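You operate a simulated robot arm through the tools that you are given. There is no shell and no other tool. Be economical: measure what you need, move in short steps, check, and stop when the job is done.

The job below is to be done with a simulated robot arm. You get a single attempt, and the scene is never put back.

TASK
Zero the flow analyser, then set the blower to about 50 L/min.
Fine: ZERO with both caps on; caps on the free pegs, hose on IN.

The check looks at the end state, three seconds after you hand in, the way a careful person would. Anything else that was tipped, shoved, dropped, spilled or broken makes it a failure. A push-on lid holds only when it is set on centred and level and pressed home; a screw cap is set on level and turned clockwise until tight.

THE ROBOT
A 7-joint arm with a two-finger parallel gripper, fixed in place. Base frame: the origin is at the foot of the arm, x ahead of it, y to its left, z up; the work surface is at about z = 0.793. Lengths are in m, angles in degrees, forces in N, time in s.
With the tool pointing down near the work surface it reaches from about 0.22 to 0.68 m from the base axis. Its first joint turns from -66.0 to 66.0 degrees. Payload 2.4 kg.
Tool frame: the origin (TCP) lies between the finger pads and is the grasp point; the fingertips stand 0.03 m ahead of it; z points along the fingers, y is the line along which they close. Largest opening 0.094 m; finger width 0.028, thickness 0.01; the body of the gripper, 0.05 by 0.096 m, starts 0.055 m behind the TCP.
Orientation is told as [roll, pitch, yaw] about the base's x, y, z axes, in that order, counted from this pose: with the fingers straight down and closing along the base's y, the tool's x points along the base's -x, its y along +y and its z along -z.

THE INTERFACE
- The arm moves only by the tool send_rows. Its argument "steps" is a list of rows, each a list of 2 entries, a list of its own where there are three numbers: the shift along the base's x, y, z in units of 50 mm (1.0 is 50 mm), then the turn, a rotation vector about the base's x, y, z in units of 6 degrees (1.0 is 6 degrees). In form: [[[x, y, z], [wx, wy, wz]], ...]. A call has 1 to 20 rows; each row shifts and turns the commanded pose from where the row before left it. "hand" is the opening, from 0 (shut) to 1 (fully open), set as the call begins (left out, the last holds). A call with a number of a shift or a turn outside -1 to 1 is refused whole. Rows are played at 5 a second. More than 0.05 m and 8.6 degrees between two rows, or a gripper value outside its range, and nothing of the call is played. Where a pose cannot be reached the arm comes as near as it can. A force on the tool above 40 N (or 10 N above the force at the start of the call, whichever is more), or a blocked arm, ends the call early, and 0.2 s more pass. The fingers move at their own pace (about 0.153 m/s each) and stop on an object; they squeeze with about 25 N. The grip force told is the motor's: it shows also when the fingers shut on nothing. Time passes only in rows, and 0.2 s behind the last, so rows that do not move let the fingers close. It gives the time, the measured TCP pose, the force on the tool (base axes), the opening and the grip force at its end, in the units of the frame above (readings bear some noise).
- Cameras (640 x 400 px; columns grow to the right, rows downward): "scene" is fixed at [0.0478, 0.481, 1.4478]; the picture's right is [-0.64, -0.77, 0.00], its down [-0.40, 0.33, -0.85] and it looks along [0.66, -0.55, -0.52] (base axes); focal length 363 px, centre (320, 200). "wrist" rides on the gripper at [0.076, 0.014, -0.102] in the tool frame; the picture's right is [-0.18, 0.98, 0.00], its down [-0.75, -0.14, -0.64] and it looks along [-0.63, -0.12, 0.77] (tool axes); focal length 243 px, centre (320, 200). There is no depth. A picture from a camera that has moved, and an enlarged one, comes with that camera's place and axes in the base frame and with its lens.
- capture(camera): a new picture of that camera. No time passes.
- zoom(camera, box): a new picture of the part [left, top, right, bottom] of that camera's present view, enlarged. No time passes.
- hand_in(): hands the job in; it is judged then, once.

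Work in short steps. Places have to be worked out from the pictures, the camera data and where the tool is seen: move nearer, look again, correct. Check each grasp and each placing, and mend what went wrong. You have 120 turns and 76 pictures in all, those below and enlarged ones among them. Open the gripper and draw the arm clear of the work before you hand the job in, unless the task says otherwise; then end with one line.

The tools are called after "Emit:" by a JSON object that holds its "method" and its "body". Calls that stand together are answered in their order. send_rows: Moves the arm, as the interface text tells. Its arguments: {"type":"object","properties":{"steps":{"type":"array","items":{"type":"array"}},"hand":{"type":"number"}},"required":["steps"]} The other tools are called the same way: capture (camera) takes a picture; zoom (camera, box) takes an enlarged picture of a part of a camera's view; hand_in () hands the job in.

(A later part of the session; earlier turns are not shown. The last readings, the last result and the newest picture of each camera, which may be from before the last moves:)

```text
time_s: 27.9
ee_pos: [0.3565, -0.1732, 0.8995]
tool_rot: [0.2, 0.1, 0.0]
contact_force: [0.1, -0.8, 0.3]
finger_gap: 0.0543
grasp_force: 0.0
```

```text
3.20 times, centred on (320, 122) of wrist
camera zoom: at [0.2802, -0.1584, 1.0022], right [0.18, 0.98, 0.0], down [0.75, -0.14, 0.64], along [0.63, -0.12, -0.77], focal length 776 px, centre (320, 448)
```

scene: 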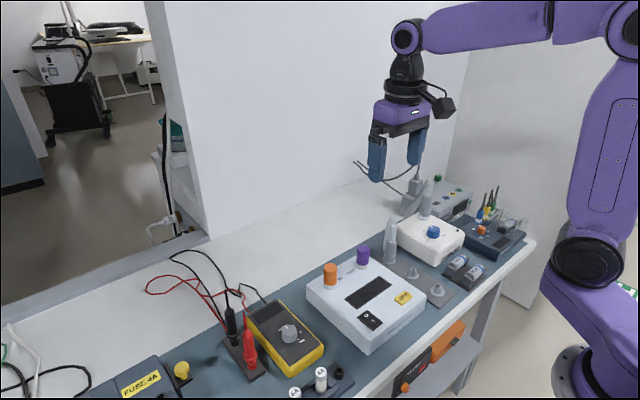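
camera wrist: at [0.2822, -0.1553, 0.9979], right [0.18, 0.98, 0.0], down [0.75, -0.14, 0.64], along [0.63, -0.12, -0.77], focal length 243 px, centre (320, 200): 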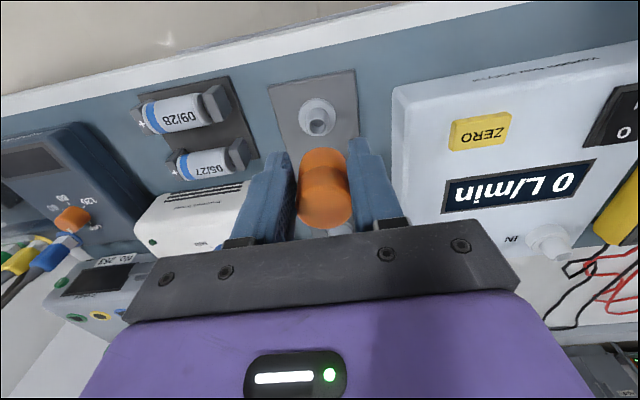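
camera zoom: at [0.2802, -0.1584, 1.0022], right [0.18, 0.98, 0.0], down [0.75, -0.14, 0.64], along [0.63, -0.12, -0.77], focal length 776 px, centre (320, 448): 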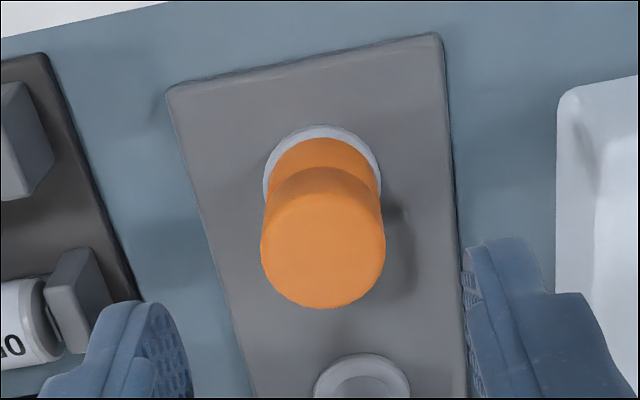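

The orange cap stands upright on the near peg. I press it home from above with closed fingertips, centred at (0.368,-0.173).

Emit:
{"method": "send_rows", "body": {"steps": [[[0.24, 0, 0], [0, 0, 0]], [[0, 0, -0.3], [0, 0, 0]], [[0, 0, -0.2], [0, 0, 0]], [[0, 0, -0.1], [0, 0, 0]], [[0, 0, -0.08], [0, 0, 0]], [[0, 0, -0.08], [0, 0, 0]], [[0, 0, -0.06], [0, 0, 0]], [[0, 0, -0.06], [0, 0, 0]], [[0, 0, -0.06], [0, 0, 0]], [[0, 0, -0.06], [0, 0, 0]], [[0, 0, -0.06], [0, 0, 0]]], "hand": 0}}

Emit:
{"method": "zoom", "body": {"camera": "scene", "box": [380, 220, 508, 300]}}

```text
time_s: 30.4
ee_pos: [0.3686, -0.1717, 0.8473]
tool_rot: [0.0, 0.0, 0.0]
contact_force: [-0.5, 0.1, -0.7]
finger_gap: 0.0
grasp_force: 25.0
```

```text
5.00 times, centred on (444, 260) of scene
camera zoom: at [0.0478, 0.481, 1.4478], right [-0.64, -0.77, 0.0], down [-0.4, 0.33, -0.85], along [0.66, -0.55, -0.52], focal length 1814 px, centre (-300, -100)
```

zoom: 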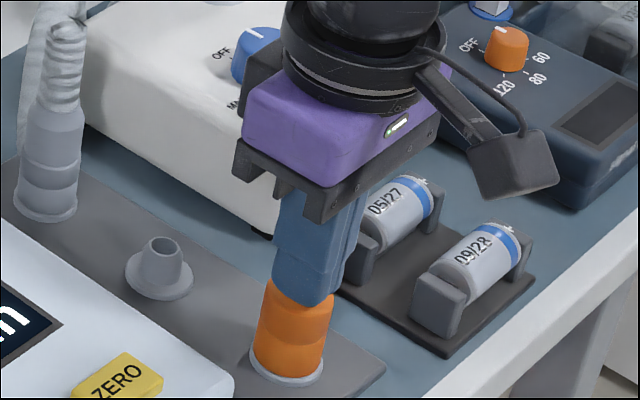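

The tip is right at the cap top; pressing on in small steps until firm.

Emit:
{"method": "send_rows", "body": {"steps": [[[0, 0, -0.05], [0, 0, 0]], [[0, 0, -0.05], [0, 0, 0]], [[0, 0, -0.05], [0, 0, 0]], [[0, 0, -0.05], [0, 0, 0]], [[0, 0, -0.05], [0, 0, 0]], [[0, 0, -0.05], [0, 0, 0]]]}}

```text
time_s: 30.9
ee_pos: [0.368, -0.1722, 0.8446]
tool_rot: [0.1, -0.1, 0.1]
contact_force: [-5.8, 1.9, 26.3]
finger_gap: 0.0
grasp_force: 25.3
stopped in row 2: the force on the tool passed its limit (the readings are from after the stop); the commanded pose is now the measured one
```

The press peaked at the force limit without travel, so the cap is home. Lifting and moving to look at the purple cap.

Emit:
{"method": "send_rows", "body": {"steps": [[[0, 0, 0.5], [0, 0, 0]], [[0, 0, 0.9], [0, 0, 0]], [[0.3, 0.3, 0.7], [0, 0, 0]], [[0.6, 0.6, 0], [0, 0, 0]], [[0.6, 0.6, 0], [0, 0, 0]], [[0.6, 0.6, 0], [0, 0, 0]], [[0.1, 0.2, 0], [0, 0, 0]], [[0, 0, 0], [0, 0, 0]]], "hand": 0.7}}

Emit:
{"method": "capture", "body": {"camera": "wrist"}}

Emit:
{"method": "zoom", "body": {"camera": "scene", "box": [310, 200, 470, 300]}}

```text
time_s: 32.7
ee_pos: [0.4792, -0.0571, 0.9497]
tool_rot: [0.1, 0.0, -0.1]
contact_force: [-0.2, 0.5, 0.2]
finger_gap: 0.0657
grasp_force: 0.1
```

```text
32 pictures are left
camera wrist: at [0.4019, -0.0431, 1.0523], right [0.18, 0.98, 0.0], down [0.75, -0.14, 0.64], along [0.63, -0.12, -0.77], focal length 243 px, centre (320, 200)
```

wrist: 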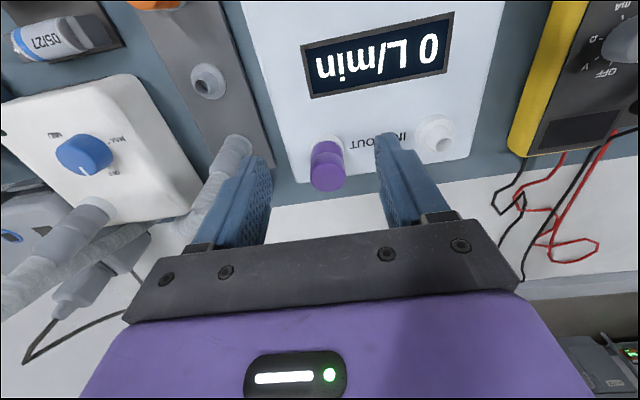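

```text
4.00 times, centred on (390, 250) of scene
camera zoom: at [0.0478, 0.481, 1.4478], right [-0.64, -0.77, 0.0], down [-0.4, 0.33, -0.85], along [0.66, -0.55, -0.52], focal length 1451 px, centre (40, 0)
```

zoom: 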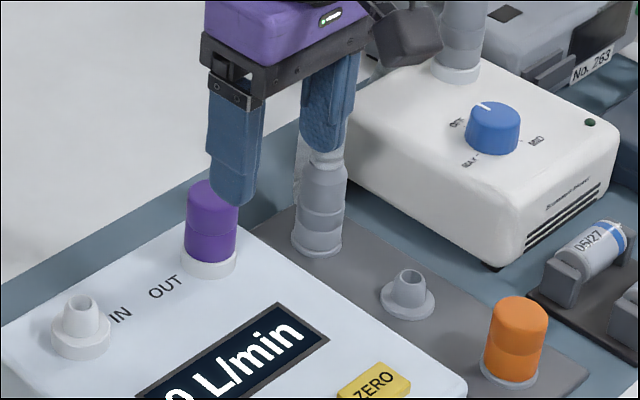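

Purple cap at ≈(0.528,-0.060), correcting for the offset found on the orange one. I move over it and descend to z≈0.865.

Emit:
{"method": "send_rows", "body": {"steps": [[[0.49, -0.06, 0], [0, 0, 0]], [[0.49, 0, 0], [0, 0, 0]], [[0, 0, -0.5], [0, 0, 0]], [[0, 0, -0.6], [0, 0, 0]], [[0, 0, -0.6], [0, 0, 0]], [[0, 0, 0], [0, 0, 0]]]}}

Emit:
{"method": "capture", "body": {"camera": "wrist"}}

```text
time_s: 34.1
ee_pos: [0.5287, -0.0609, 0.8627]
tool_rot: [0.0, -0.1, 0.0]
contact_force: [-0.1, -0.1, -0.3]
finger_gap: 0.0658
grasp_force: 0.1
```

```text
30 pictures are left
camera wrist: at [0.4511, -0.0462, 0.9664], right [0.18, 0.98, 0.0], down [0.75, -0.14, 0.64], along [0.63, -0.12, -0.77], focal length 243 px, centre (320, 200)
```

wrist: 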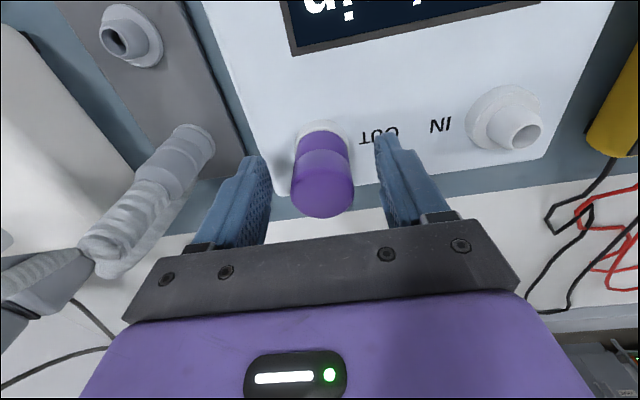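

Cap is centred fore-aft; a 1.5 mm +y nudge, then close.

Emit:
{"method": "send_rows", "body": {"steps": [[[0, 0.03, 0], [0, 0, 0]], [[0, 0, 0], [0, 0, 0]]]}}

Emit:
{"method": "send_rows", "body": {"steps": [[[0, 0, 0], [0, 0, 0]], [[0, 0, 0], [0, 0, 0]], [[0, 0, 0], [0, 0, 0]]], "hand": 0}}

```text
time_s: 34.7
ee_pos: [0.5274, -0.0596, 0.8644]
tool_rot: [0.0, 0.0, 0.1]
contact_force: [-0.7, 0.5, 1.7]
finger_gap: 0.0659
grasp_force: 0.0
```

```text
time_s: 35.5
ee_pos: [0.5277, -0.0609, 0.8645]
tool_rot: [0.0, 0.0, 0.0]
contact_force: [-1.3, -3.3, 1.5]
finger_gap: 0.0311
grasp_force: 25.1
```

Gripped with almost no side load. Pulling up in small steps, then carrying to the middle peg.

Emit:
{"method": "send_rows", "body": {"steps": [[[0, -0.01, 0.06], [0, 0, 0]], [[0, 0, 0.06], [0, 0, 0]], [[0, 0, 0.1], [0, 0, 0]], [[0, 0, 0.3], [0, 0, 0]], [[0, 0, 0.6], [0, 0, 0]], [[-0.3, -0.2, 0.4], [0, 0, 0]], [[-0.5, -0.7, 0], [0, 0, 0]], [[-0.5, -0.7, 0], [0, 0, 0]], [[-0.2, -0.66, 0], [0, 0, 0]], [[-0.14, 0, 0], [0, 0, 0]], [[0, 0, 0], [0, 0, 0]]]}}

Emit:
{"method": "capture", "body": {"camera": "wrist"}}

Emit:
{"method": "zoom", "body": {"camera": "scene", "box": [350, 210, 478, 290]}}

```text
time_s: 37.9
ee_pos: [0.4461, -0.173, 0.9419]
tool_rot: [-0.1, 0.0, 0.0]
contact_force: [-0.5, -0.4, 0.0]
finger_gap: 0.0309
grasp_force: 25.0
```

```text
29 pictures are left
camera wrist: at [0.3688, -0.1578, 1.0444], right [0.18, 0.98, 0.0], down [0.75, -0.14, 0.64], along [0.63, -0.12, -0.77], focal length 243 px, centre (320, 200)
```

wrist: 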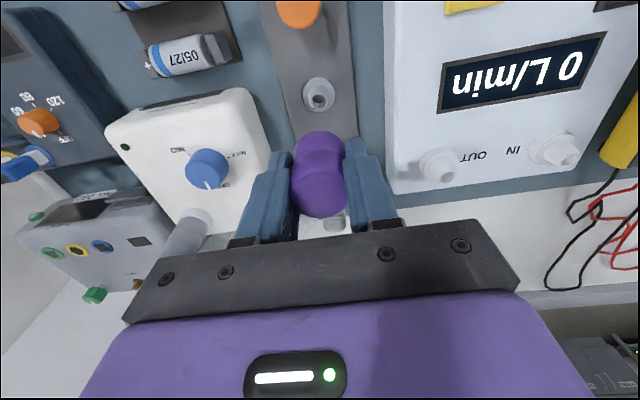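

```text
5.00 times, centred on (414, 250) of scene
camera zoom: at [0.0478, 0.4809, 1.4478], right [-0.64, -0.77, 0.0], down [-0.4, 0.33, -0.85], along [0.66, -0.55, -0.52], focal length 1814 px, centre (-150, -50)
```

zoom: 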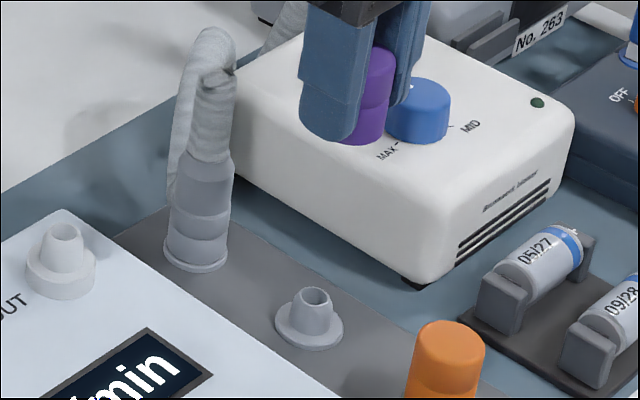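

Purple cap is held well; the middle peg is near (0.446,-0.172). Lowering to hover just above it.

Emit:
{"method": "send_rows", "body": {"steps": [[[0, 0, -0.6], [0, 0, 0]], [[0, 0, -0.6], [0, 0, 0]], [[0, 0, -0.6], [0, 0, 0]], [[0, 0, 0], [0, 0, 0]]]}}

Emit:
{"method": "zoom", "body": {"camera": "wrist", "box": [220, 70, 420, 195]}}

Emit:
{"method": "zoom", "body": {"camera": "scene", "box": [380, 240, 444, 280]}}

```text
time_s: 38.9
ee_pos: [0.4456, -0.1736, 0.8515]
tool_rot: [0.0, -0.2, -0.1]
contact_force: [0.0, -0.1, -0.2]
finger_gap: 0.0309
grasp_force: 24.8
```

```text
3.20 times, centred on (320, 132) of wrist
camera zoom: at [0.3683, -0.1585, 0.954], right [0.18, 0.98, 0.0], down [0.75, -0.14, 0.64], along [0.63, -0.12, -0.77], focal length 776 px, centre (320, 416)
```

zoom: 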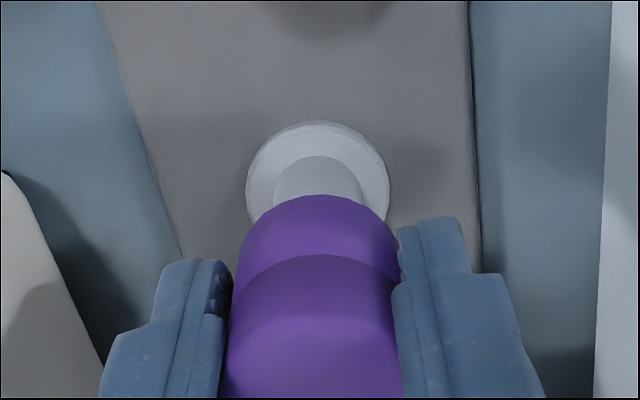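

```text
10.00 times, centred on (412, 260) of scene
camera zoom: at [0.0478, 0.481, 1.4478], right [-0.64, -0.77, 0.0], down [-0.4, 0.33, -0.85], along [0.66, -0.55, -0.52], focal length 3628 px, centre (-600, -400)
```

zoom: 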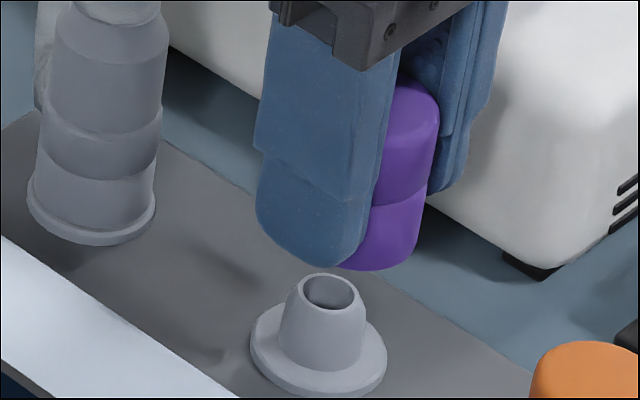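

Alignment is near: about 2.5 mm more in +x by the scene view, lateral is good. Lowering over the peg.

Emit:
{"method": "send_rows", "body": {"steps": [[[0.05, 0, -0.1], [0, 0, 0]], [[0, 0, -0.1], [0, 0, 0]], [[0, 0, -0.1], [0, 0, 0]], [[0, 0, -0.05], [0, 0, 0]], [[0, 0, -0.05], [0, 0, 0]], [[0, 0, 0], [0, 0, 0]]]}}

Emit:
{"method": "zoom", "body": {"camera": "scene", "box": [380, 240, 444, 280]}}

```text
time_s: 40.3
ee_pos: [0.4482, -0.1735, 0.8315]
tool_rot: [0.0, 0.0, 0.0]
contact_force: [-0.5, 0.5, -0.6]
finger_gap: 0.0308
grasp_force: 24.6
```

```text
10.00 times, centred on (412, 260) of scene
camera zoom: at [0.0478, 0.481, 1.4478], right [-0.64, -0.77, 0.0], down [-0.4, 0.33, -0.85], along [0.66, -0.55, -0.52], focal length 3628 px, centre (-600, -400)
```

zoom: 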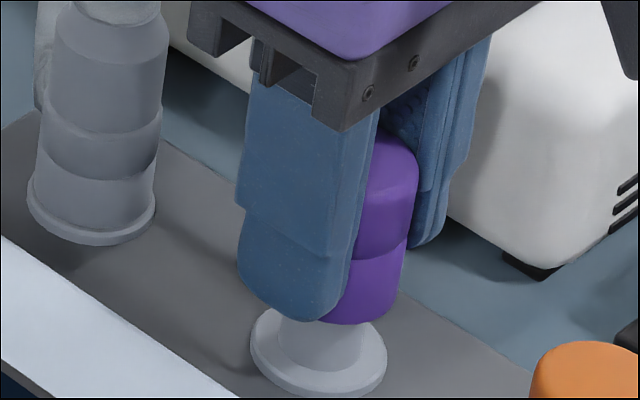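

Cap axis now coincides with the peg axis. Continuing down to the seat.

Emit:
{"method": "send_rows", "body": {"steps": [[[0, 0, -0.06], [0, 0, 0]], [[0, 0, -0.06], [0, 0, 0]], [[0, 0, -0.06], [0, 0, 0]], [[0, 0, -0.06], [0, 0, 0]], [[0, 0, -0.06], [0, 0, 0]], [[0, 0, -0.04], [0, 0, 0]], [[0, 0, -0.04], [0, 0, 0]], [[0, 0, -0.04], [0, 0, 0]]]}}

Emit:
{"method": "zoom", "body": {"camera": "scene", "box": [380, 240, 444, 280]}}

```text
time_s: 42.1
ee_pos: [0.4498, -0.1739, 0.8107]
tool_rot: [-0.1, -0.2, 0.0]
contact_force: [3.6, -4.4, 2.6]
finger_gap: 0.0311
grasp_force: 25.2
```

```text
10.00 times, centred on (412, 260) of scene
camera zoom: at [0.0478, 0.4809, 1.4478], right [-0.64, -0.77, 0.0], down [-0.4, 0.33, -0.85], along [0.66, -0.55, -0.52], focal length 3628 px, centre (-600, -400)
```

zoom: 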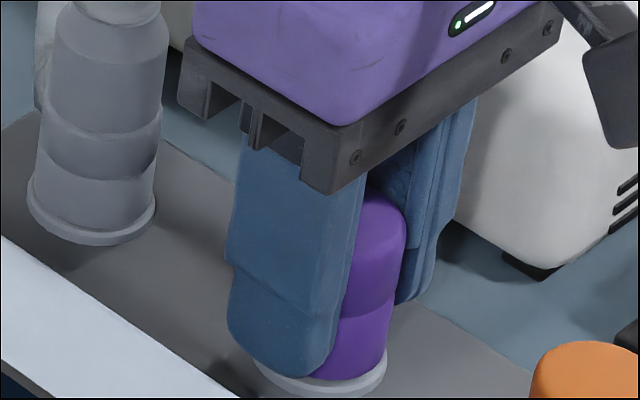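

Nearly home; pressing a few more millimetres.

Emit:
{"method": "send_rows", "body": {"steps": [[[0, 0, -0.04], [0, 0, 0]], [[0, 0, -0.04], [0, 0, 0]], [[0, 0, -0.04], [0, 0, 0]]]}}

```text
time_s: 42.9
ee_pos: [0.4503, -0.1749, 0.8046]
tool_rot: [-0.2, -0.4, -0.1]
contact_force: [2.3, -11.9, 32.5]
finger_gap: 0.0315
grasp_force: 24.7
```

32 N reached. Relieve, open, lift, then press from above with closed tips.

Emit:
{"method": "send_rows", "body": {"steps": [[[0, 0.02, 0.08], [0, 0, 0]], [[0, 0, 0], [0, 0, 0]]]}}

Emit:
{"method": "send_rows", "body": {"steps": [[[0, 0, 0], [0, 0, 0]], [[0, 0, 0], [0, 0, 0]], [[0, 0, 0.4], [0, 0, 0]], [[0, 0, 0.6], [0, 0, 0]], [[0, 0, 0.4], [0, 0, 0]]], "hand": 0.55}}

Emit:
{"method": "send_rows", "body": {"steps": [[[0, 0, 0], [0, 0, 0]], [[0, 0, 0], [0, 0, 0]], [[0, 0, -0.3], [0, 0, 0]], [[0, 0, -0.2], [0, 0, 0]], [[0, 0, -0.08], [0, 0, 0]], [[0, 0, -0.06], [0, 0, 0]], [[0, 0, -0.05], [0, 0, 0]], [[0, 0, -0.05], [0, 0, 0]], [[0, 0, -0.05], [0, 0, 0]], [[0, 0, -0.05], [0, 0, 0]], [[0, 0, -0.05], [0, 0, 0]]], "hand": 0}}

```text
time_s: 43.5
ee_pos: [0.4482, -0.1722, 0.808]
tool_rot: [0.0, -0.1, -0.1]
contact_force: [9.0, -18.8, -12.7]
finger_gap: 0.0309
grasp_force: 25.1
```

```text
time_s: 44.7
ee_pos: [0.4487, -0.173, 0.8792]
tool_rot: [0.1, 0.0, -0.1]
contact_force: [-0.4, -0.7, -0.3]
finger_gap: 0.0518
grasp_force: 0.1
```

```text
time_s: 46.5
ee_pos: [0.4498, -0.1736, 0.847]
tool_rot: [-0.1, -0.2, 0.0]
contact_force: [-5.5, 1.3, 19.3]
finger_gap: 0.0
grasp_force: 24.6
stopped in row 8: the force on the tool passed its limit (the readings are from after the stop); the commanded pose is now the measured one
```

Firm. Now lift and look at both caps and the hose connector.

Emit:
{"method": "send_rows", "body": {"steps": [[[0, 0, 0.8], [0, 0, 0]], [[0, 0, 0.9], [0, 0, 0]], [[0, 0, 0.6], [0, 0, 0]], [[0.4, 0, 0], [0, 0, 0]], [[0, 0, 0], [0, 0, 0]]], "hand": 0.7}}

Emit:
{"method": "capture", "body": {"camera": "wrist"}}

Emit:
{"method": "zoom", "body": {"camera": "scene", "box": [340, 190, 484, 280]}}

```text
time_s: 47.7
ee_pos: [0.4679, -0.1727, 0.9612]
tool_rot: [-0.1, -0.2, 0.2]
contact_force: [-0.2, 0.2, -0.2]
finger_gap: 0.066
grasp_force: 0.0
```

```text
23 pictures are left
camera wrist: at [0.3915, -0.1577, 1.0636], right [0.18, 0.98, 0.0], down [0.75, -0.14, 0.64], along [0.63, -0.12, -0.77], focal length 243 px, centre (320, 200)
```

wrist: 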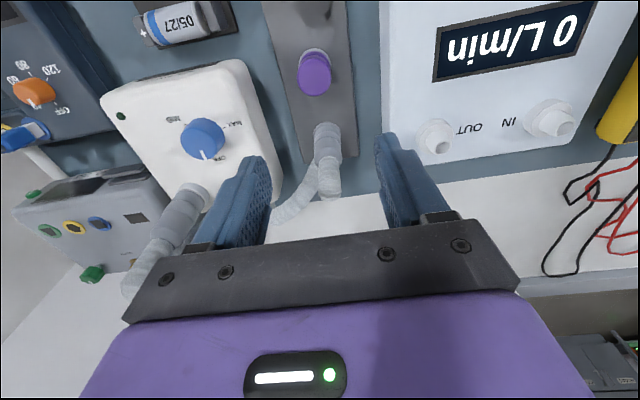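

```text
4.44 times, centred on (412, 235) of scene
camera zoom: at [0.0478, 0.481, 1.4478], right [-0.64, -0.77, 0.0], down [-0.4, 0.33, -0.85], along [0.66, -0.55, -0.52], focal length 1612 px, centre (-89, 44)
```

zoom: 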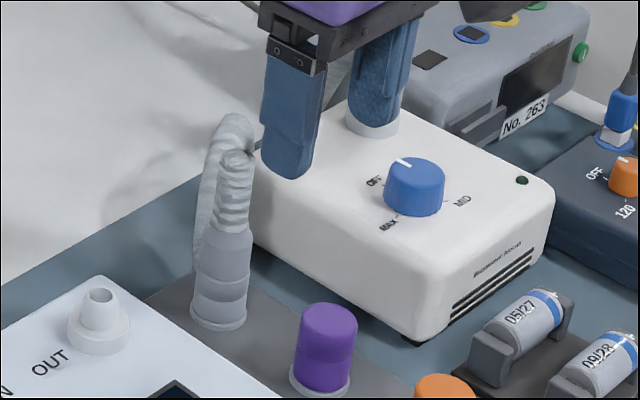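

Peg spacing puts the hose connector at ≈(0.529,-0.173); its hose rises above it, so I'll grip with the tool tilted 36° (coming from the robot side), keeping the palm clear. First I tilt at a back-off point.

Emit:
{"method": "send_rows", "body": {"steps": [[[0, 0, 0], [0, -1, 0]], [[0, 0, 0], [0, -1, 0]], [[0, 0, 0], [0, -1, 0]], [[0, 0, 0], [0, -1, 0]], [[-0.1, 0, -0.4], [0, -1, 0]], [[0, 0, -0.7], [0, -1, 0]], [[0, 0, 0], [0, 0, 0]]], "hand": 0.7}}

Emit:
{"method": "capture", "body": {"camera": "wrist"}}

Emit:
{"method": "zoom", "body": {"camera": "scene", "box": [340, 170, 500, 270]}}

```text
time_s: 49.3
ee_pos: [0.4699, -0.1645, 0.9318]
tool_rot: [2.8, -30.0, -0.1]
contact_force: [0.4, -0.1, 0.7]
finger_gap: 0.0658
grasp_force: 0.1
out of reach, approached as far as the arm can: row 5, 6
```

```text
21 pictures are left
camera wrist: at [0.3508, -0.1557, 0.9831], right [0.14, 0.98, 0.13], down [0.33, -0.17, 0.93], along [0.93, -0.08, -0.35], focal length 243 px, centre (320, 200)
```

wrist: 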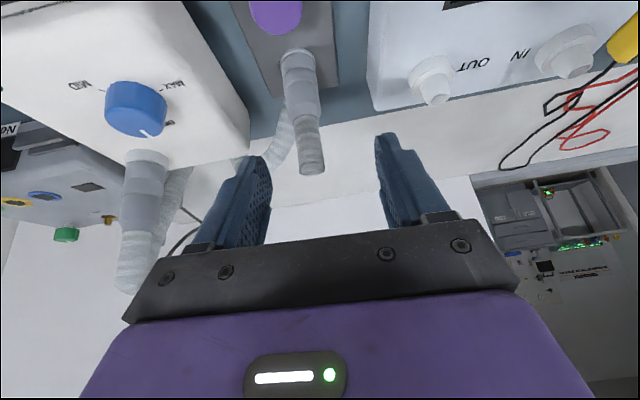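

```text
4.00 times, centred on (420, 220) of scene
camera zoom: at [0.0478, 0.481, 1.4478], right [-0.64, -0.77, 0.0], down [-0.4, 0.33, -0.85], along [0.66, -0.55, -0.52], focal length 1451 px, centre (-80, 120)
```

zoom: 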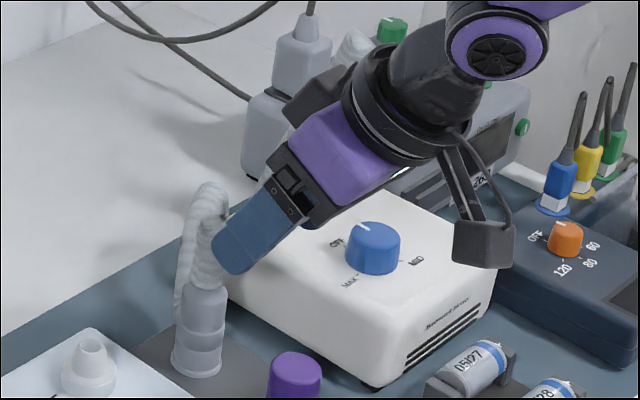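

Tilt reached 30° here (a reach limit); it should ease as the arm extends. The hose lies between the fingers, so I advance along the tool axis and check the reading.

Emit:
{"method": "send_rows", "body": {"steps": [[[0.29, 0, -0.2], [0, 0, 0]], [[0.29, 0, -0.3], [0, 0, 0]], [[0, 0, 0], [0, 0, 0]]]}}

```text
time_s: 50.1
ee_pos: [0.498, -0.1643, 0.9062]
tool_rot: [2.9, -30.0, -0.1]
contact_force: [-0.4, 0.0, 0.6]
finger_gap: 0.0657
grasp_force: 0.1
```

The commanded pose is now the reachable one. I correct roll and y, and try the last 6° of tilt here.

Emit:
{"method": "send_rows", "body": {"steps": [[[0, -0.16, 0], [-0.47, 0, 0]], [[0, 0, 0], [0, -0.5, 0]], [[0, 0, 0], [0, 0, 0]]]}}

```text
time_s: 50.9
ee_pos: [0.4989, -0.1727, 0.9052]
tool_rot: [-0.4, -32.9, 1.6]
contact_force: [-0.1, 0.3, 0.1]
finger_gap: 0.0657
grasp_force: 0.0
```

Pose is good at 33°. Descending toward the cuff, with a picture part way.

Emit:
{"method": "send_rows", "body": {"steps": [[[0.1, 0, -0.35], [0, -0.25, -0.15]], [[0.1, 0, -0.4], [0, -0.25, 0]], [[0.1, 0, -0.4], [0, 0, 0]], [[0, 0, 0], [0, 0, 0]]]}}

Emit:
{"method": "capture", "body": {"camera": "wrist"}}

Emit:
{"method": "zoom", "body": {"camera": "scene", "box": [340, 190, 484, 280]}}

```text
time_s: 51.9
ee_pos: [0.5195, -0.1729, 0.853]
tool_rot: [0.4, -35.8, 0.3]
contact_force: [-0.1, 1.3, -0.9]
finger_gap: 0.0659
grasp_force: 0.1
out of reach, approached as far as the arm can: row 2, 3
```

```text
19 pictures are left
camera wrist: at [0.397, -0.1594, 0.8927], right [0.14, 0.98, 0.11], down [0.24, -0.14, 0.96], along [0.96, -0.11, -0.25], focal length 243 px, centre (320, 200)
```

wrist: 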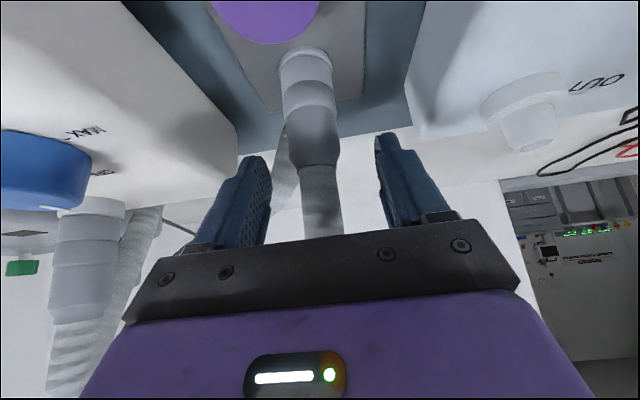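

```text
4.44 times, centred on (412, 235) of scene
camera zoom: at [0.0478, 0.481, 1.4478], right [-0.64, -0.77, 0.0], down [-0.4, 0.33, -0.85], along [0.66, -0.55, -0.52], focal length 1612 px, centre (-89, 44)
```

zoom: 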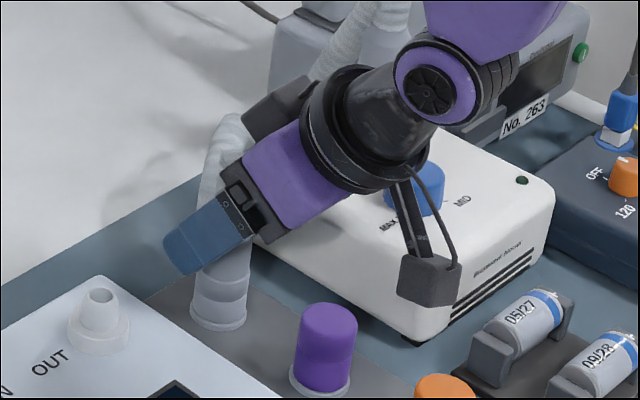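

Hose and cuff are between the fingers and clear of the palm. Going 27 mm lower, then closing on the cuff.

Emit:
{"method": "send_rows", "body": {"steps": [[[0.04, 0, -0.27], [0, 0, 0]], [[0, 0, -0.27], [0, 0, 0]], [[0, 0, 0], [0, 0, 0]]]}}

Emit:
{"method": "send_rows", "body": {"steps": [[[0, 0, 0], [0, 0, 0]], [[0, 0, 0], [0, 0, 0]], [[0, 0, 0], [0, 0, 0]]], "hand": 0}}

Emit:
{"method": "capture", "body": {"camera": "wrist"}}

```text
time_s: 52.7
ee_pos: [0.532, -0.1752, 0.832]
tool_rot: [0.2, -35.8, 0.2]
contact_force: [-0.6, 0.0, 0.6]
finger_gap: 0.0659
grasp_force: 0.1
out of reach, approached as far as the arm can: row 1, 2
```

```text
time_s: 53.5
ee_pos: [0.5313, -0.1758, 0.8317]
tool_rot: [0.2, -35.8, 0.3]
contact_force: [-0.4, 3.7, 0.7]
finger_gap: 0.032
grasp_force: 25.1
```

```text
17 pictures are left
camera wrist: at [0.4088, -0.1612, 0.8709], right [0.14, 0.98, 0.11], down [0.24, -0.14, 0.96], along [0.96, -0.11, -0.25], focal length 243 px, centre (320, 200)
```

wrist: 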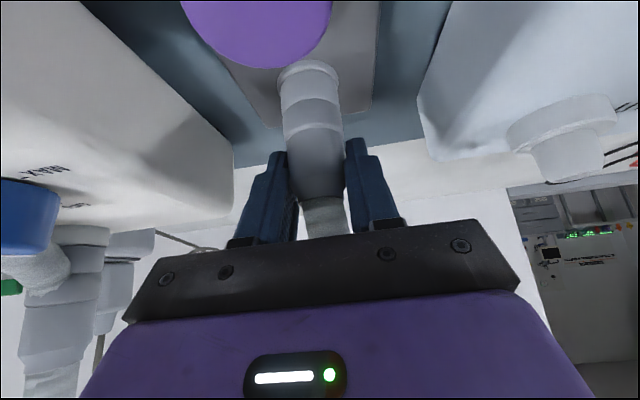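

The reach limit pushed the tool to x=0.532 and the IN port is at a smaller radius, so I re-grip with slightly less tilt (32°) to keep the connector vertical at IN.

Emit:
{"method": "send_rows", "body": {"steps": [[[0, 0, 0], [0, 0, 0]], [[0, 0.03, 0], [0, 0.35, 0]], [[-0.14, 0, -0.04], [0, 0.3, 0]], [[0, 0, -0.06], [0, 0, 0]], [[0, 0, 0], [0, 0, 0]]], "hand": 0.6}}

Emit:
{"method": "send_rows", "body": {"steps": [[[0, 0, 0], [0, 0, 0]], [[0, 0, 0], [0, 0, 0]], [[0, 0, 0], [0, 0, 0]]], "hand": 0}}

```text
time_s: 54.7
ee_pos: [0.5249, -0.1756, 0.8268]
tool_rot: [-0.5, -32.2, 0.7]
contact_force: [0.9, 0.9, -0.3]
finger_gap: 0.0563
grasp_force: 0.1
```

```text
time_s: 55.5
ee_pos: [0.5248, -0.1747, 0.8269]
tool_rot: [-0.5, -32.2, 0.6]
contact_force: [-0.1, 1.2, 0.0]
finger_gap: 0.0335
grasp_force: 24.7
```

Good centred grip (gap 0.0335, no side load). Pulling straight up.

Emit:
{"method": "send_rows", "body": {"steps": [[[0, 0, 0.06], [0, 0, 0]], [[0, 0, 0.06], [0, 0, 0]], [[0, 0, 0.1], [0, 0, 0]], [[0, 0, 0.2], [0, 0, 0]], [[0, 0, 0.4], [0, 0, 0]], [[0, 0, 0.4], [0, 0, 0]], [[0, 0, 0.4], [0, 0, 0]], [[0, 0, 0], [0, 0, 0]]]}}

Emit:
{"method": "capture", "body": {"camera": "scene"}}

```text
time_s: 57.3
ee_pos: [0.5233, -0.1745, 0.9089]
tool_rot: [-0.6, -32.1, 0.7]
contact_force: [-0.8, 0.2, -1.3]
finger_gap: 0.0335
grasp_force: 24.9
```

```text
16 pictures are left
```

scene: 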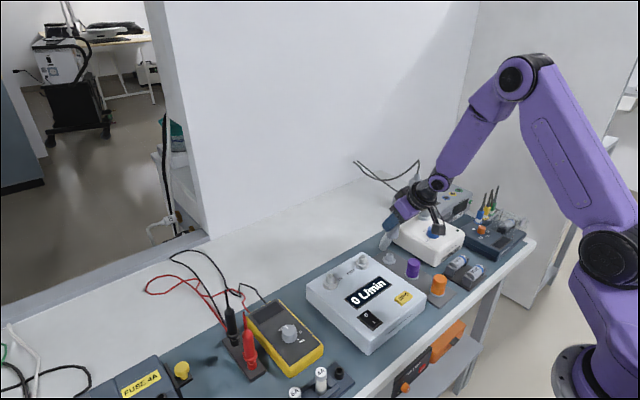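

The connector is off the peg. I raise 27 mm more and carry it across at constant x to above IN.

Emit:
{"method": "send_rows", "body": {"steps": [[[0, 0, 0.5], [0, 0, 0]], [[0, 0.6, 0], [0, 0, 0]], [[0, 0.8, 0], [0, 0, 0]], [[0, 0.8, 0], [0, 0, 0]], [[0, 0.8, 0], [0, 0, 0]], [[0, 0.8, 0], [0, 0, 0]], [[0, 0.7, 0], [0, 0, 0]], [[0, 0, 0], [0, 0, 0]]]}}

Emit:
{"method": "capture", "body": {"camera": "wrist"}}

Emit:
{"method": "zoom", "body": {"camera": "scene", "box": [290, 200, 434, 290]}}

```text
time_s: 59.1
ee_pos: [0.5267, 0.0494, 0.933]
tool_rot: [-0.6, -32.1, 0.5]
contact_force: [-0.3, -0.4, -0.7]
finger_gap: 0.0334
grasp_force: 24.9
```

```text
15 pictures are left
camera wrist: at [0.4062, 0.0639, 0.9799], right [0.15, 0.98, 0.09], down [0.3, -0.13, 0.95], along [0.94, -0.12, -0.31], focal length 243 px, centre (320, 200)
```

wrist: 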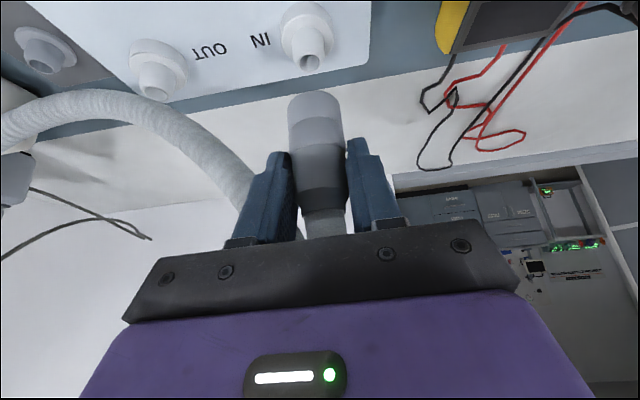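

```text
4.44 times, centred on (362, 245) of scene
camera zoom: at [0.0477, 0.481, 1.4478], right [-0.64, -0.77, 0.0], down [-0.4, 0.33, -0.85], along [0.66, -0.55, -0.52], focal length 1612 px, centre (133, 0)
```

zoom: 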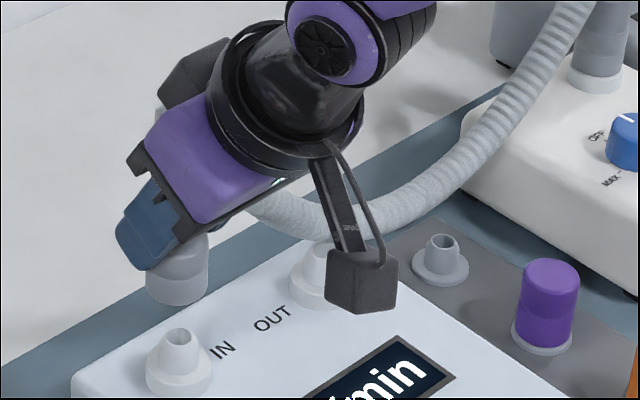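

The connector is just over IN; relative positions give about 4.5 mm in -x and 1 mm in -y to correct. I lower to just above the stub and check.

Emit:
{"method": "send_rows", "body": {"steps": [[[-0.09, -0.02, -0.2], [0, 0, 0]], [[0, 0, -0.25], [0, 0, 0]], [[0, 0, 0], [0, 0, 0]]]}}

Emit:
{"method": "zoom", "body": {"camera": "wrist", "box": [220, 0, 420, 125]}}

Emit:
{"method": "zoom", "body": {"camera": "scene", "box": [300, 250, 380, 300]}}

```text
time_s: 59.9
ee_pos: [0.5221, 0.0471, 0.9116]
tool_rot: [-0.6, -32.2, 0.6]
contact_force: [-0.1, 0.2, -1.4]
finger_gap: 0.0336
grasp_force: 25.6
```

```text
3.20 times, centred on (320, 62) of wrist
camera zoom: at [0.4016, 0.0625, 0.9575], right [0.15, 0.98, 0.09], down [0.3, -0.13, 0.95], along [0.94, -0.11, -0.31], focal length 776 px, centre (320, 640)
```

zoom: 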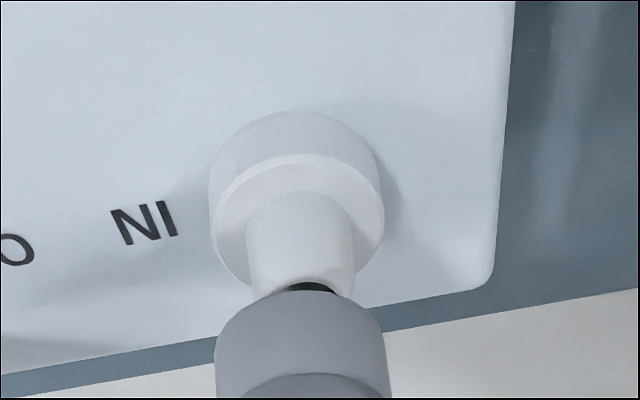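

```text
8.00 times, centred on (340, 275) of scene
camera zoom: at [0.0478, 0.481, 1.4478], right [-0.64, -0.77, 0.0], down [-0.4, 0.33, -0.85], along [0.66, -0.55, -0.52], focal length 2902 px, centre (160, -400)
```

zoom: 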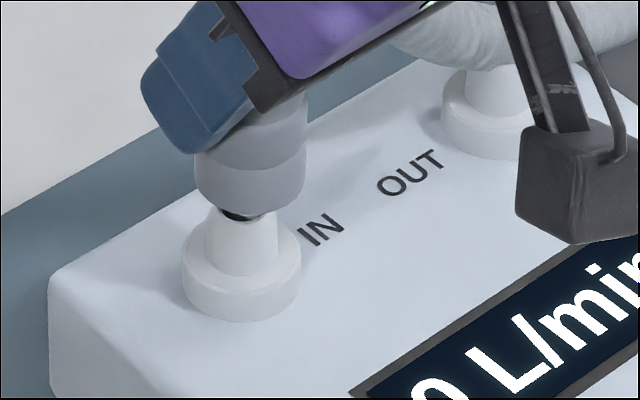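

About 2 mm +x correction remains; then lowering onto the stub in small steps.

Emit:
{"method": "send_rows", "body": {"steps": [[[0.04, 0.01, -0.06], [0, 0, 0]], [[0, 0, -0.06], [0, 0, 0]], [[0, 0, -0.06], [0, 0, 0]], [[0, 0, -0.06], [0, 0, 0]], [[0, 0, -0.06], [0, 0, 0]]]}}

Emit:
{"method": "zoom", "body": {"camera": "scene", "box": [300, 250, 380, 300]}}

```text
time_s: 61.1
ee_pos: [0.5222, 0.0481, 0.8948]
tool_rot: [-0.6, -32.0, 0.7]
contact_force: [0.0, -0.6, -1.0]
finger_gap: 0.0337
grasp_force: 25.1
```

```text
8.00 times, centred on (340, 275) of scene
camera zoom: at [0.0478, 0.481, 1.4478], right [-0.64, -0.77, 0.0], down [-0.4, 0.33, -0.85], along [0.66, -0.55, -0.52], focal length 2902 px, centre (160, -400)
```

zoom: 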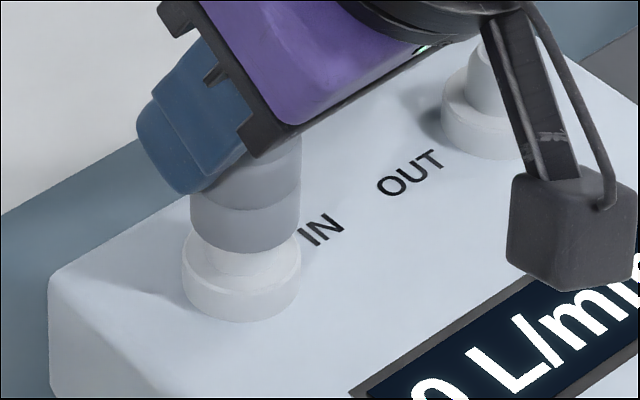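

Sliding on, axes coincide and no side force. Continuing to the seat.

Emit:
{"method": "send_rows", "body": {"steps": [[[0.01, 0, -0.06], [0, 0, 0]], [[0, 0, -0.06], [0, 0, 0]], [[0, 0, -0.06], [0, 0, 0]], [[0, 0, -0.04], [0, 0, 0]], [[0, 0, -0.04], [0, 0, 0]], [[0, 0, -0.04], [0, 0, 0]], [[0, 0, -0.04], [0, 0, 0]]]}}

Emit:
{"method": "zoom", "body": {"camera": "scene", "box": [300, 250, 380, 300]}}

```text
time_s: 62.7
ee_pos: [0.5231, 0.0497, 0.8807]
tool_rot: [-0.6, -32.6, 0.8]
contact_force: [-11.0, 1.7, 32.5]
finger_gap: 0.0337
grasp_force: 25.0
```

```text
8.00 times, centred on (340, 275) of scene
camera zoom: at [0.0469, 0.481, 1.4478], right [-0.64, -0.77, 0.0], down [-0.4, 0.33, -0.85], along [0.66, -0.55, -0.52], focal length 2902 px, centre (160, -400)
```

zoom: 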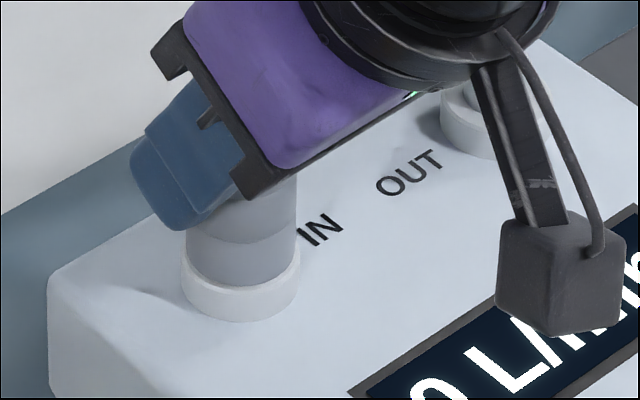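

Seated at the predicted height with 32 N. Relieve, open, and back out along the tool axis.

Emit:
{"method": "send_rows", "body": {"steps": [[[0, 0, 0.06], [0, 0, 0]], [[0, 0, 0], [0, 0, 0]]]}}

Emit:
{"method": "send_rows", "body": {"steps": [[[0, 0, 0], [0, 0, 0]], [[0, 0, 0], [0, 0, 0]], [[-0.2, 0, 0.3], [0, 0, 0]], [[-0.4, 0, 0.5], [0, 0, 0]], [[-0.5, 0, 0.5], [0, 0.5, 0]], [[-0.5, 0, 0.3], [0, 1, 0]], [[0, 0, 0], [0, 0, 0]]], "hand": 0.65}}

Emit:
{"method": "zoom", "body": {"camera": "scene", "box": [290, 180, 482, 300]}}

```text
time_s: 63.3
ee_pos: [0.5219, 0.0496, 0.8805]
tool_rot: [-0.6, -32.0, 0.7]
contact_force: [15.2, 3.1, -4.6]
finger_gap: 0.0332
grasp_force: 24.9
```

```text
time_s: 64.9
ee_pos: [0.4421, 0.0475, 0.9618]
tool_rot: [-0.5, -23.1, 0.6]
contact_force: [0.7, -0.3, 0.5]
finger_gap: 0.0611
grasp_force: 0.1
```

```text
3.33 times, centred on (386, 240) of scene
camera zoom: at [0.0478, 0.4809, 1.4478], right [-0.64, -0.77, 0.0], down [-0.4, 0.33, -0.85], along [0.66, -0.55, -0.52], focal length 1209 px, centre (100, 67)
```

zoom: 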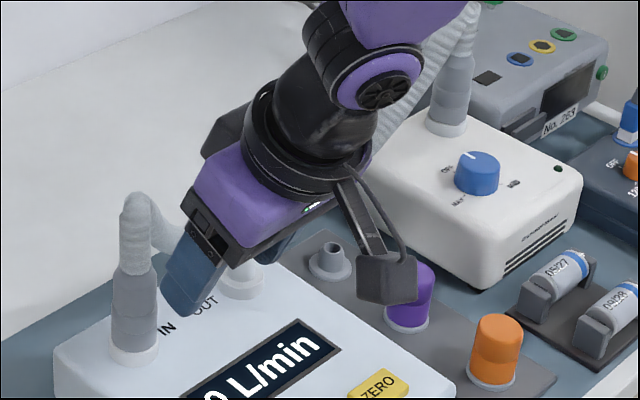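

Hose stands upright on IN and both caps are on pegs. Now I level the tool and move near the blower knob for a look.

Emit:
{"method": "send_rows", "body": {"steps": [[[-0.3, -0.5, 0.3], [0, 1, 0]], [[-0.2, -0.8, 0.3], [0, 1, 0]], [[-0.1, -0.9, 0], [0, 1, 0]], [[0, -0.95, 0], [0, 0.85, 0]], [[0, -0.95, 0], [0, 0, 0]], [[0, -0.95, 0], [0, 0, 0]], [[0, -0.95, 0], [0, 0, 0]], [[0, 0, 0], [0, 0, 0]]], "hand": 0.6}}

Emit:
{"method": "capture", "body": {"camera": "wrist"}}

```text
time_s: 66.7
ee_pos: [0.4008, -0.1751, 0.9086]
tool_rot: [-5.1, -7.2, 0.7]
contact_force: [0.1, -1.0, 1.2]
finger_gap: 0.0563
grasp_force: 0.0
out of reach, approached as far as the arm can: row 1, 3, 4, 5, 6, 7
```

```text
8 pictures are left
camera wrist: at [0.3109, -0.1519, 0.9981], right [0.18, 0.98, -0.06], down [0.67, -0.08, 0.74], along [0.72, -0.18, -0.67], focal length 243 px, centre (320, 200)
```

wrist: 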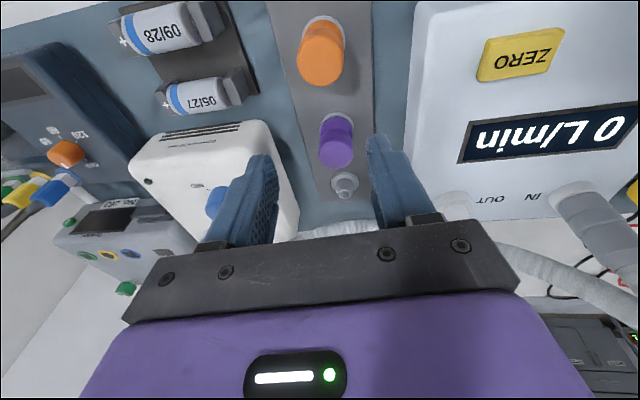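

The reach limit left a few degrees of tilt; I level it and raise.

Emit:
{"method": "send_rows", "body": {"steps": [[[0, 0, 0.6], [0.85, 0.6, -0.1]], [[0, 0, 0.4], [0, 0.6, 0]], [[0, 0, 0], [0, 0, 0]]]}}

```text
time_s: 67.5
ee_pos: [0.395, -0.1695, 0.9204]
tool_rot: [-5.9, -3.7, 0.4]
contact_force: [-0.4, -0.1, -0.3]
finger_gap: 0.0563
grasp_force: 0.1
out of reach, approached as far as the arm can: row 1, 2
```

A joint seems near its limit in this configuration; I try moving toward a previously reachable spot while levelling.

Emit:
{"method": "send_rows", "body": {"steps": [[[0.4, 0.4, 0], [0, 0, 0]], [[0.4, 0.4, 0], [0, 0.3, 0]], [[0, 0.3, 0.3], [0.5, 0.3, 0]], [[0, 0, 0.3], [0.5, 0.2, 0]], [[0, 0, 0], [0, 0, 0]]]}}

```text
time_s: 68.7
ee_pos: [0.4197, -0.112, 0.9056]
tool_rot: [-5.1, -1.3, 0.6]
contact_force: [-0.1, 0.3, -0.2]
finger_gap: 0.0564
grasp_force: 0.0
out of reach, approached as far as the arm can: row 1, 2, 3, 4
```

I probe with a pure upward move to see which direction is free.

Emit:
{"method": "send_rows", "body": {"steps": [[[0, 0, 0.3], [0, 0, 0]], [[0, 0, 0.3], [0, 0, 0]]]}}

Emit:
{"method": "send_rows", "body": {"steps": [[[0, 0.4, 0], [0, 0, 0]], [[0, 0.4, 0], [0, 0, 0]]]}}

Emit:
{"method": "send_rows", "body": {"steps": [[[0.4, 0, 0], [0, 0, 0]], [[0.4, 0, 0], [0, 0, 0]]]}}

```text
time_s: 69.3
ee_pos: [0.4146, -0.1103, 0.9294]
tool_rot: [-5.9, -1.6, 0.6]
contact_force: [-0.3, -0.1, 0.6]
finger_gap: 0.0563
grasp_force: 0.1
out of reach, approached as far as the arm can: row 2
```

```text
time_s: 69.9
ee_pos: [0.4156, -0.0697, 0.9286]
tool_rot: [-5.6, -1.5, 0.6]
contact_force: [-1.0, -0.1, -0.2]
finger_gap: 0.0565
grasp_force: 0.0
```

```text
time_s: 70.5
ee_pos: [0.4461, -0.0684, 0.9148]
tool_rot: [-6.1, -1.6, 0.6]
contact_force: [-0.8, -0.5, 0.0]
finger_gap: 0.0564
grasp_force: 0.1
out of reach, approached as far as the arm can: row 1, 2
```

Probing small rotations to find what frees the limit: first roll alone, then yaw.

Emit:
{"method": "send_rows", "body": {"steps": [[[-0.4, 0, 0], [0, 0, 0]], [[-0.4, 0, 0], [0, 0, 0]], [[-0.3, 0, 0], [0.3, 0, 0]], [[0, 0, 0], [0.3, 0, 0]]]}}

Emit:
{"method": "send_rows", "body": {"steps": [[[0, 0, 0], [0, 0, 1]], [[0, 0, 0], [0, 0, 1]], [[0, 0, 0], [0.3, 0, 0]], [[0, 0, 0.2], [0.3, 0, 0]]]}}

```text
time_s: 71.5
ee_pos: [0.3894, -0.0692, 0.9148]
tool_rot: [-3.9, -1.6, 0.5]
contact_force: [0.9, 0.3, 0.1]
finger_gap: 0.0561
grasp_force: 0.1
```

```text
time_s: 72.5
ee_pos: [0.3913, -0.0687, 0.8955]
tool_rot: [-4.8, -5.4, 12.3]
contact_force: [0.0, 0.8, -0.1]
finger_gap: 0.0562
grasp_force: 0.0
out of reach, approached as far as the arm can: row 1, 2, 3, 4
```

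+Yaw worsens it. I turn back and go slightly negative in yaw, and move inward, where it was free.

Emit:
{"method": "send_rows", "body": {"steps": [[[0, 0, 0.1], [0, 0, -1]], [[-0.2, 0, 0.1], [0, 0, -1]], [[-0.2, 0, 0.1], [0, 0.3, 0]], [[-0.2, 0, 0.1], [0.2, 0.3, 0]], [[-0.2, 0, 0.1], [0.3, 0.3, 0]]]}}

Emit:
{"method": "send_rows", "body": {"steps": [[[0, 0, 0.3], [0.3, 0, 0]], [[0, 0, 0.3], [0, 0, 0]], [[0, 0, 0.3], [0, 0, 0]]]}}

```text
time_s: 73.7
ee_pos: [0.3966, -0.0586, 0.9137]
tool_rot: [3.7, -6.0, 8.0]
contact_force: [-0.2, 0.2, -1.1]
finger_gap: 0.0565
grasp_force: 0.1
out of reach, approached as far as the arm can: row 1, 2, 3, 4
```

```text
time_s: 74.5
ee_pos: [0.3957, -0.0572, 0.9599]
tool_rot: [5.5, -6.2, 7.9]
contact_force: [-0.3, 0.3, 0.0]
finger_gap: 0.0565
grasp_force: 0.1
```

Upward is free now. Continue up and level gradually.

Emit:
{"method": "send_rows", "body": {"steps": [[[0, 0, 0.5], [0, 0, 0]], [[0, 0, 0.5], [-0.3, 0.3, -0.3]], [[0, 0, 0.5], [-0.3, 0.3, -0.5]], [[0, 0, 0.3], [-0.3, 0.4, -0.5]]]}}

```text
time_s: 75.5
ee_pos: [0.3964, -0.0588, 1.0493]
tool_rot: [0.5, 0.2, 0.3]
contact_force: [0.9, 0.0, 0.2]
finger_gap: 0.0562
grasp_force: 0.1
```

Levelled and free again. Moving at height to view the blower knob.

Emit:
{"method": "send_rows", "body": {"steps": [[[0, -0.9, 0], [0, 0, 0]], [[0, -0.9, 0], [0, 0, 0]], [[0, -0.9, -0.3], [0, 0, 0]], [[0, -0.9, -0.4], [0, 0, 0]], [[0, -0.4, -0.4], [0, 0, 0]], [[0, 0, 0], [0, 0, 0]]]}}

Emit:
{"method": "capture", "body": {"camera": "wrist"}}

```text
time_s: 76.9
ee_pos: [0.3963, -0.2588, 0.9952]
tool_rot: [0.4, 0.2, 0.4]
contact_force: [-0.5, 0.8, -0.9]
finger_gap: 0.0565
grasp_force: 0.1
```

```text
7 pictures are left
camera wrist: at [0.3189, -0.245, 1.0983], right [0.18, 0.98, 0.01], down [0.76, -0.14, 0.64], along [0.63, -0.11, -0.77], focal length 243 px, centre (320, 200)
```

wrist: 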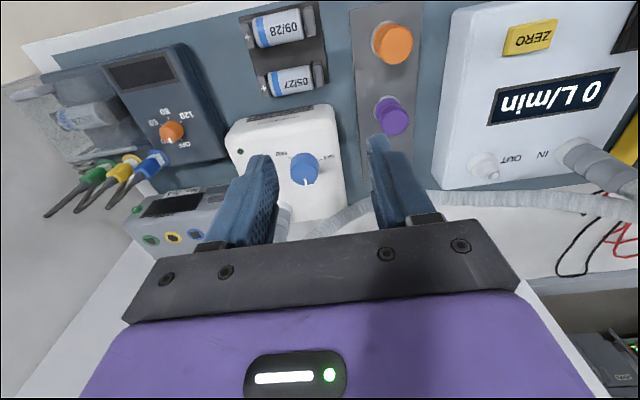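

Knob ≈(0.473,-0.289), top z≈0.85. I go above it at z≈0.92 and check alignment.

Emit:
{"method": "send_rows", "body": {"steps": [[[0.5, -0.3, 0], [0, 0, 0]], [[0.5, -0.3, 0], [0, 0, 0]], [[0.53, 0, 0], [0, 0, 0]], [[0, 0, -0.75], [0, 0, 0]], [[0, 0, -0.75], [0, 0, 0]], [[0, 0, 0], [0, 0, 0]]]}}

Emit:
{"method": "capture", "body": {"camera": "wrist"}}

```text
time_s: 78.3
ee_pos: [0.4727, -0.2871, 0.9191]
tool_rot: [0.5, 0.0, 0.3]
contact_force: [-0.5, 0.3, -0.5]
finger_gap: 0.0564
grasp_force: 0.1
```

```text
6 pictures are left
camera wrist: at [0.3961, -0.2739, 1.0218], right [0.18, 0.98, 0.01], down [0.76, -0.14, 0.64], along [0.63, -0.11, -0.77], focal length 243 px, centre (320, 200)
```

wrist: 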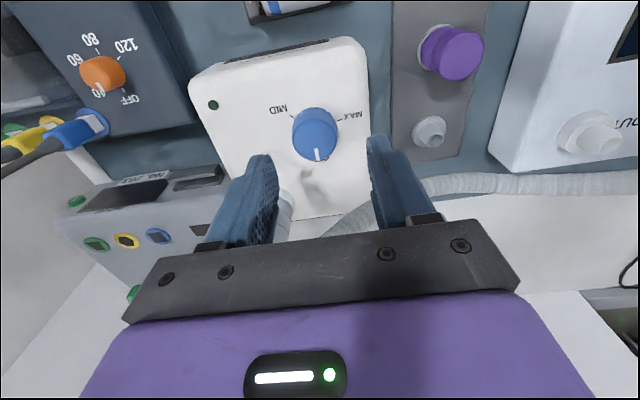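

Knob is ~4 mm further +x and 3 mm to -y. I descend around it to TCP z≈0.868 and close.

Emit:
{"method": "send_rows", "body": {"steps": [[[0.07, -0.06, -0.3], [0, 0, 0]], [[0, 0, -0.3], [0, 0, 0]], [[0, 0, -0.2], [0, 0, 0]], [[0, 0, -0.12], [0, 0, 0]], [[0, 0, -0.1], [0, 0, 0]], [[0, 0, 0], [0, 0, 0]]]}}

Emit:
{"method": "send_rows", "body": {"steps": [[[0, 0, 0], [0, 0, 0]], [[0, 0, 0], [0, 0, 0]], [[0, 0, 0], [0, 0, 0]]], "hand": 0}}

```text
time_s: 79.7
ee_pos: [0.4779, -0.2901, 0.8686]
tool_rot: [0.5, 0.2, 0.4]
contact_force: [0.7, 0.7, 0.8]
finger_gap: 0.0564
grasp_force: 0.0
```

```text
time_s: 80.5
ee_pos: [0.4767, -0.2917, 0.8673]
tool_rot: [0.5, 0.1, 0.3]
contact_force: [1.9, -7.8, -6.3]
finger_gap: 0.0349
grasp_force: 45.0
```

Knob gripped (0.035 wide). A small y correction, then turn clockwise 48° from OFF and read the display.

Emit:
{"method": "send_rows", "body": {"steps": [[[0, -0.03, 0.02], [0, 0, 0]], [[0, 0, 0], [0, 0, -1]], [[0, 0, 0], [0, 0, -1]], [[0, 0, 0], [0, 0, -1]], [[0, 0, 0], [0, 0, -1]], [[0, 0, 0], [0, 0, -1]], [[0, 0, 0], [0, 0, -1]], [[0, 0, 0], [0, 0, -1]], [[0, 0, 0], [0, 0, -1]], [[0, 0, 0], [0, 0, 0]]]}}

Emit:
{"method": "zoom", "body": {"camera": "scene", "box": [300, 180, 492, 300]}}

```text
time_s: 82.7
ee_pos: [0.4774, -0.2917, 0.869]
tool_rot: [0.5, 0.1, -47.7]
contact_force: [11.5, 9.0, -17.0]
finger_gap: 0.0346
grasp_force: 45.4
```

```text
3.33 times, centred on (396, 240) of scene
camera zoom: at [0.0483, 0.481, 1.4477], right [-0.64, -0.77, 0.0], down [-0.4, 0.33, -0.85], along [0.66, -0.55, -0.52], focal length 1209 px, centre (67, 67)
```

zoom: 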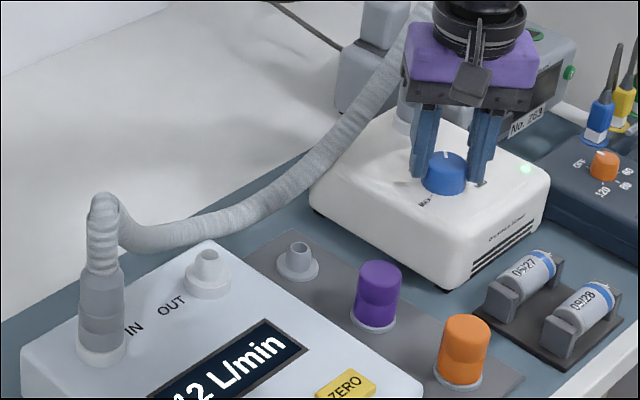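

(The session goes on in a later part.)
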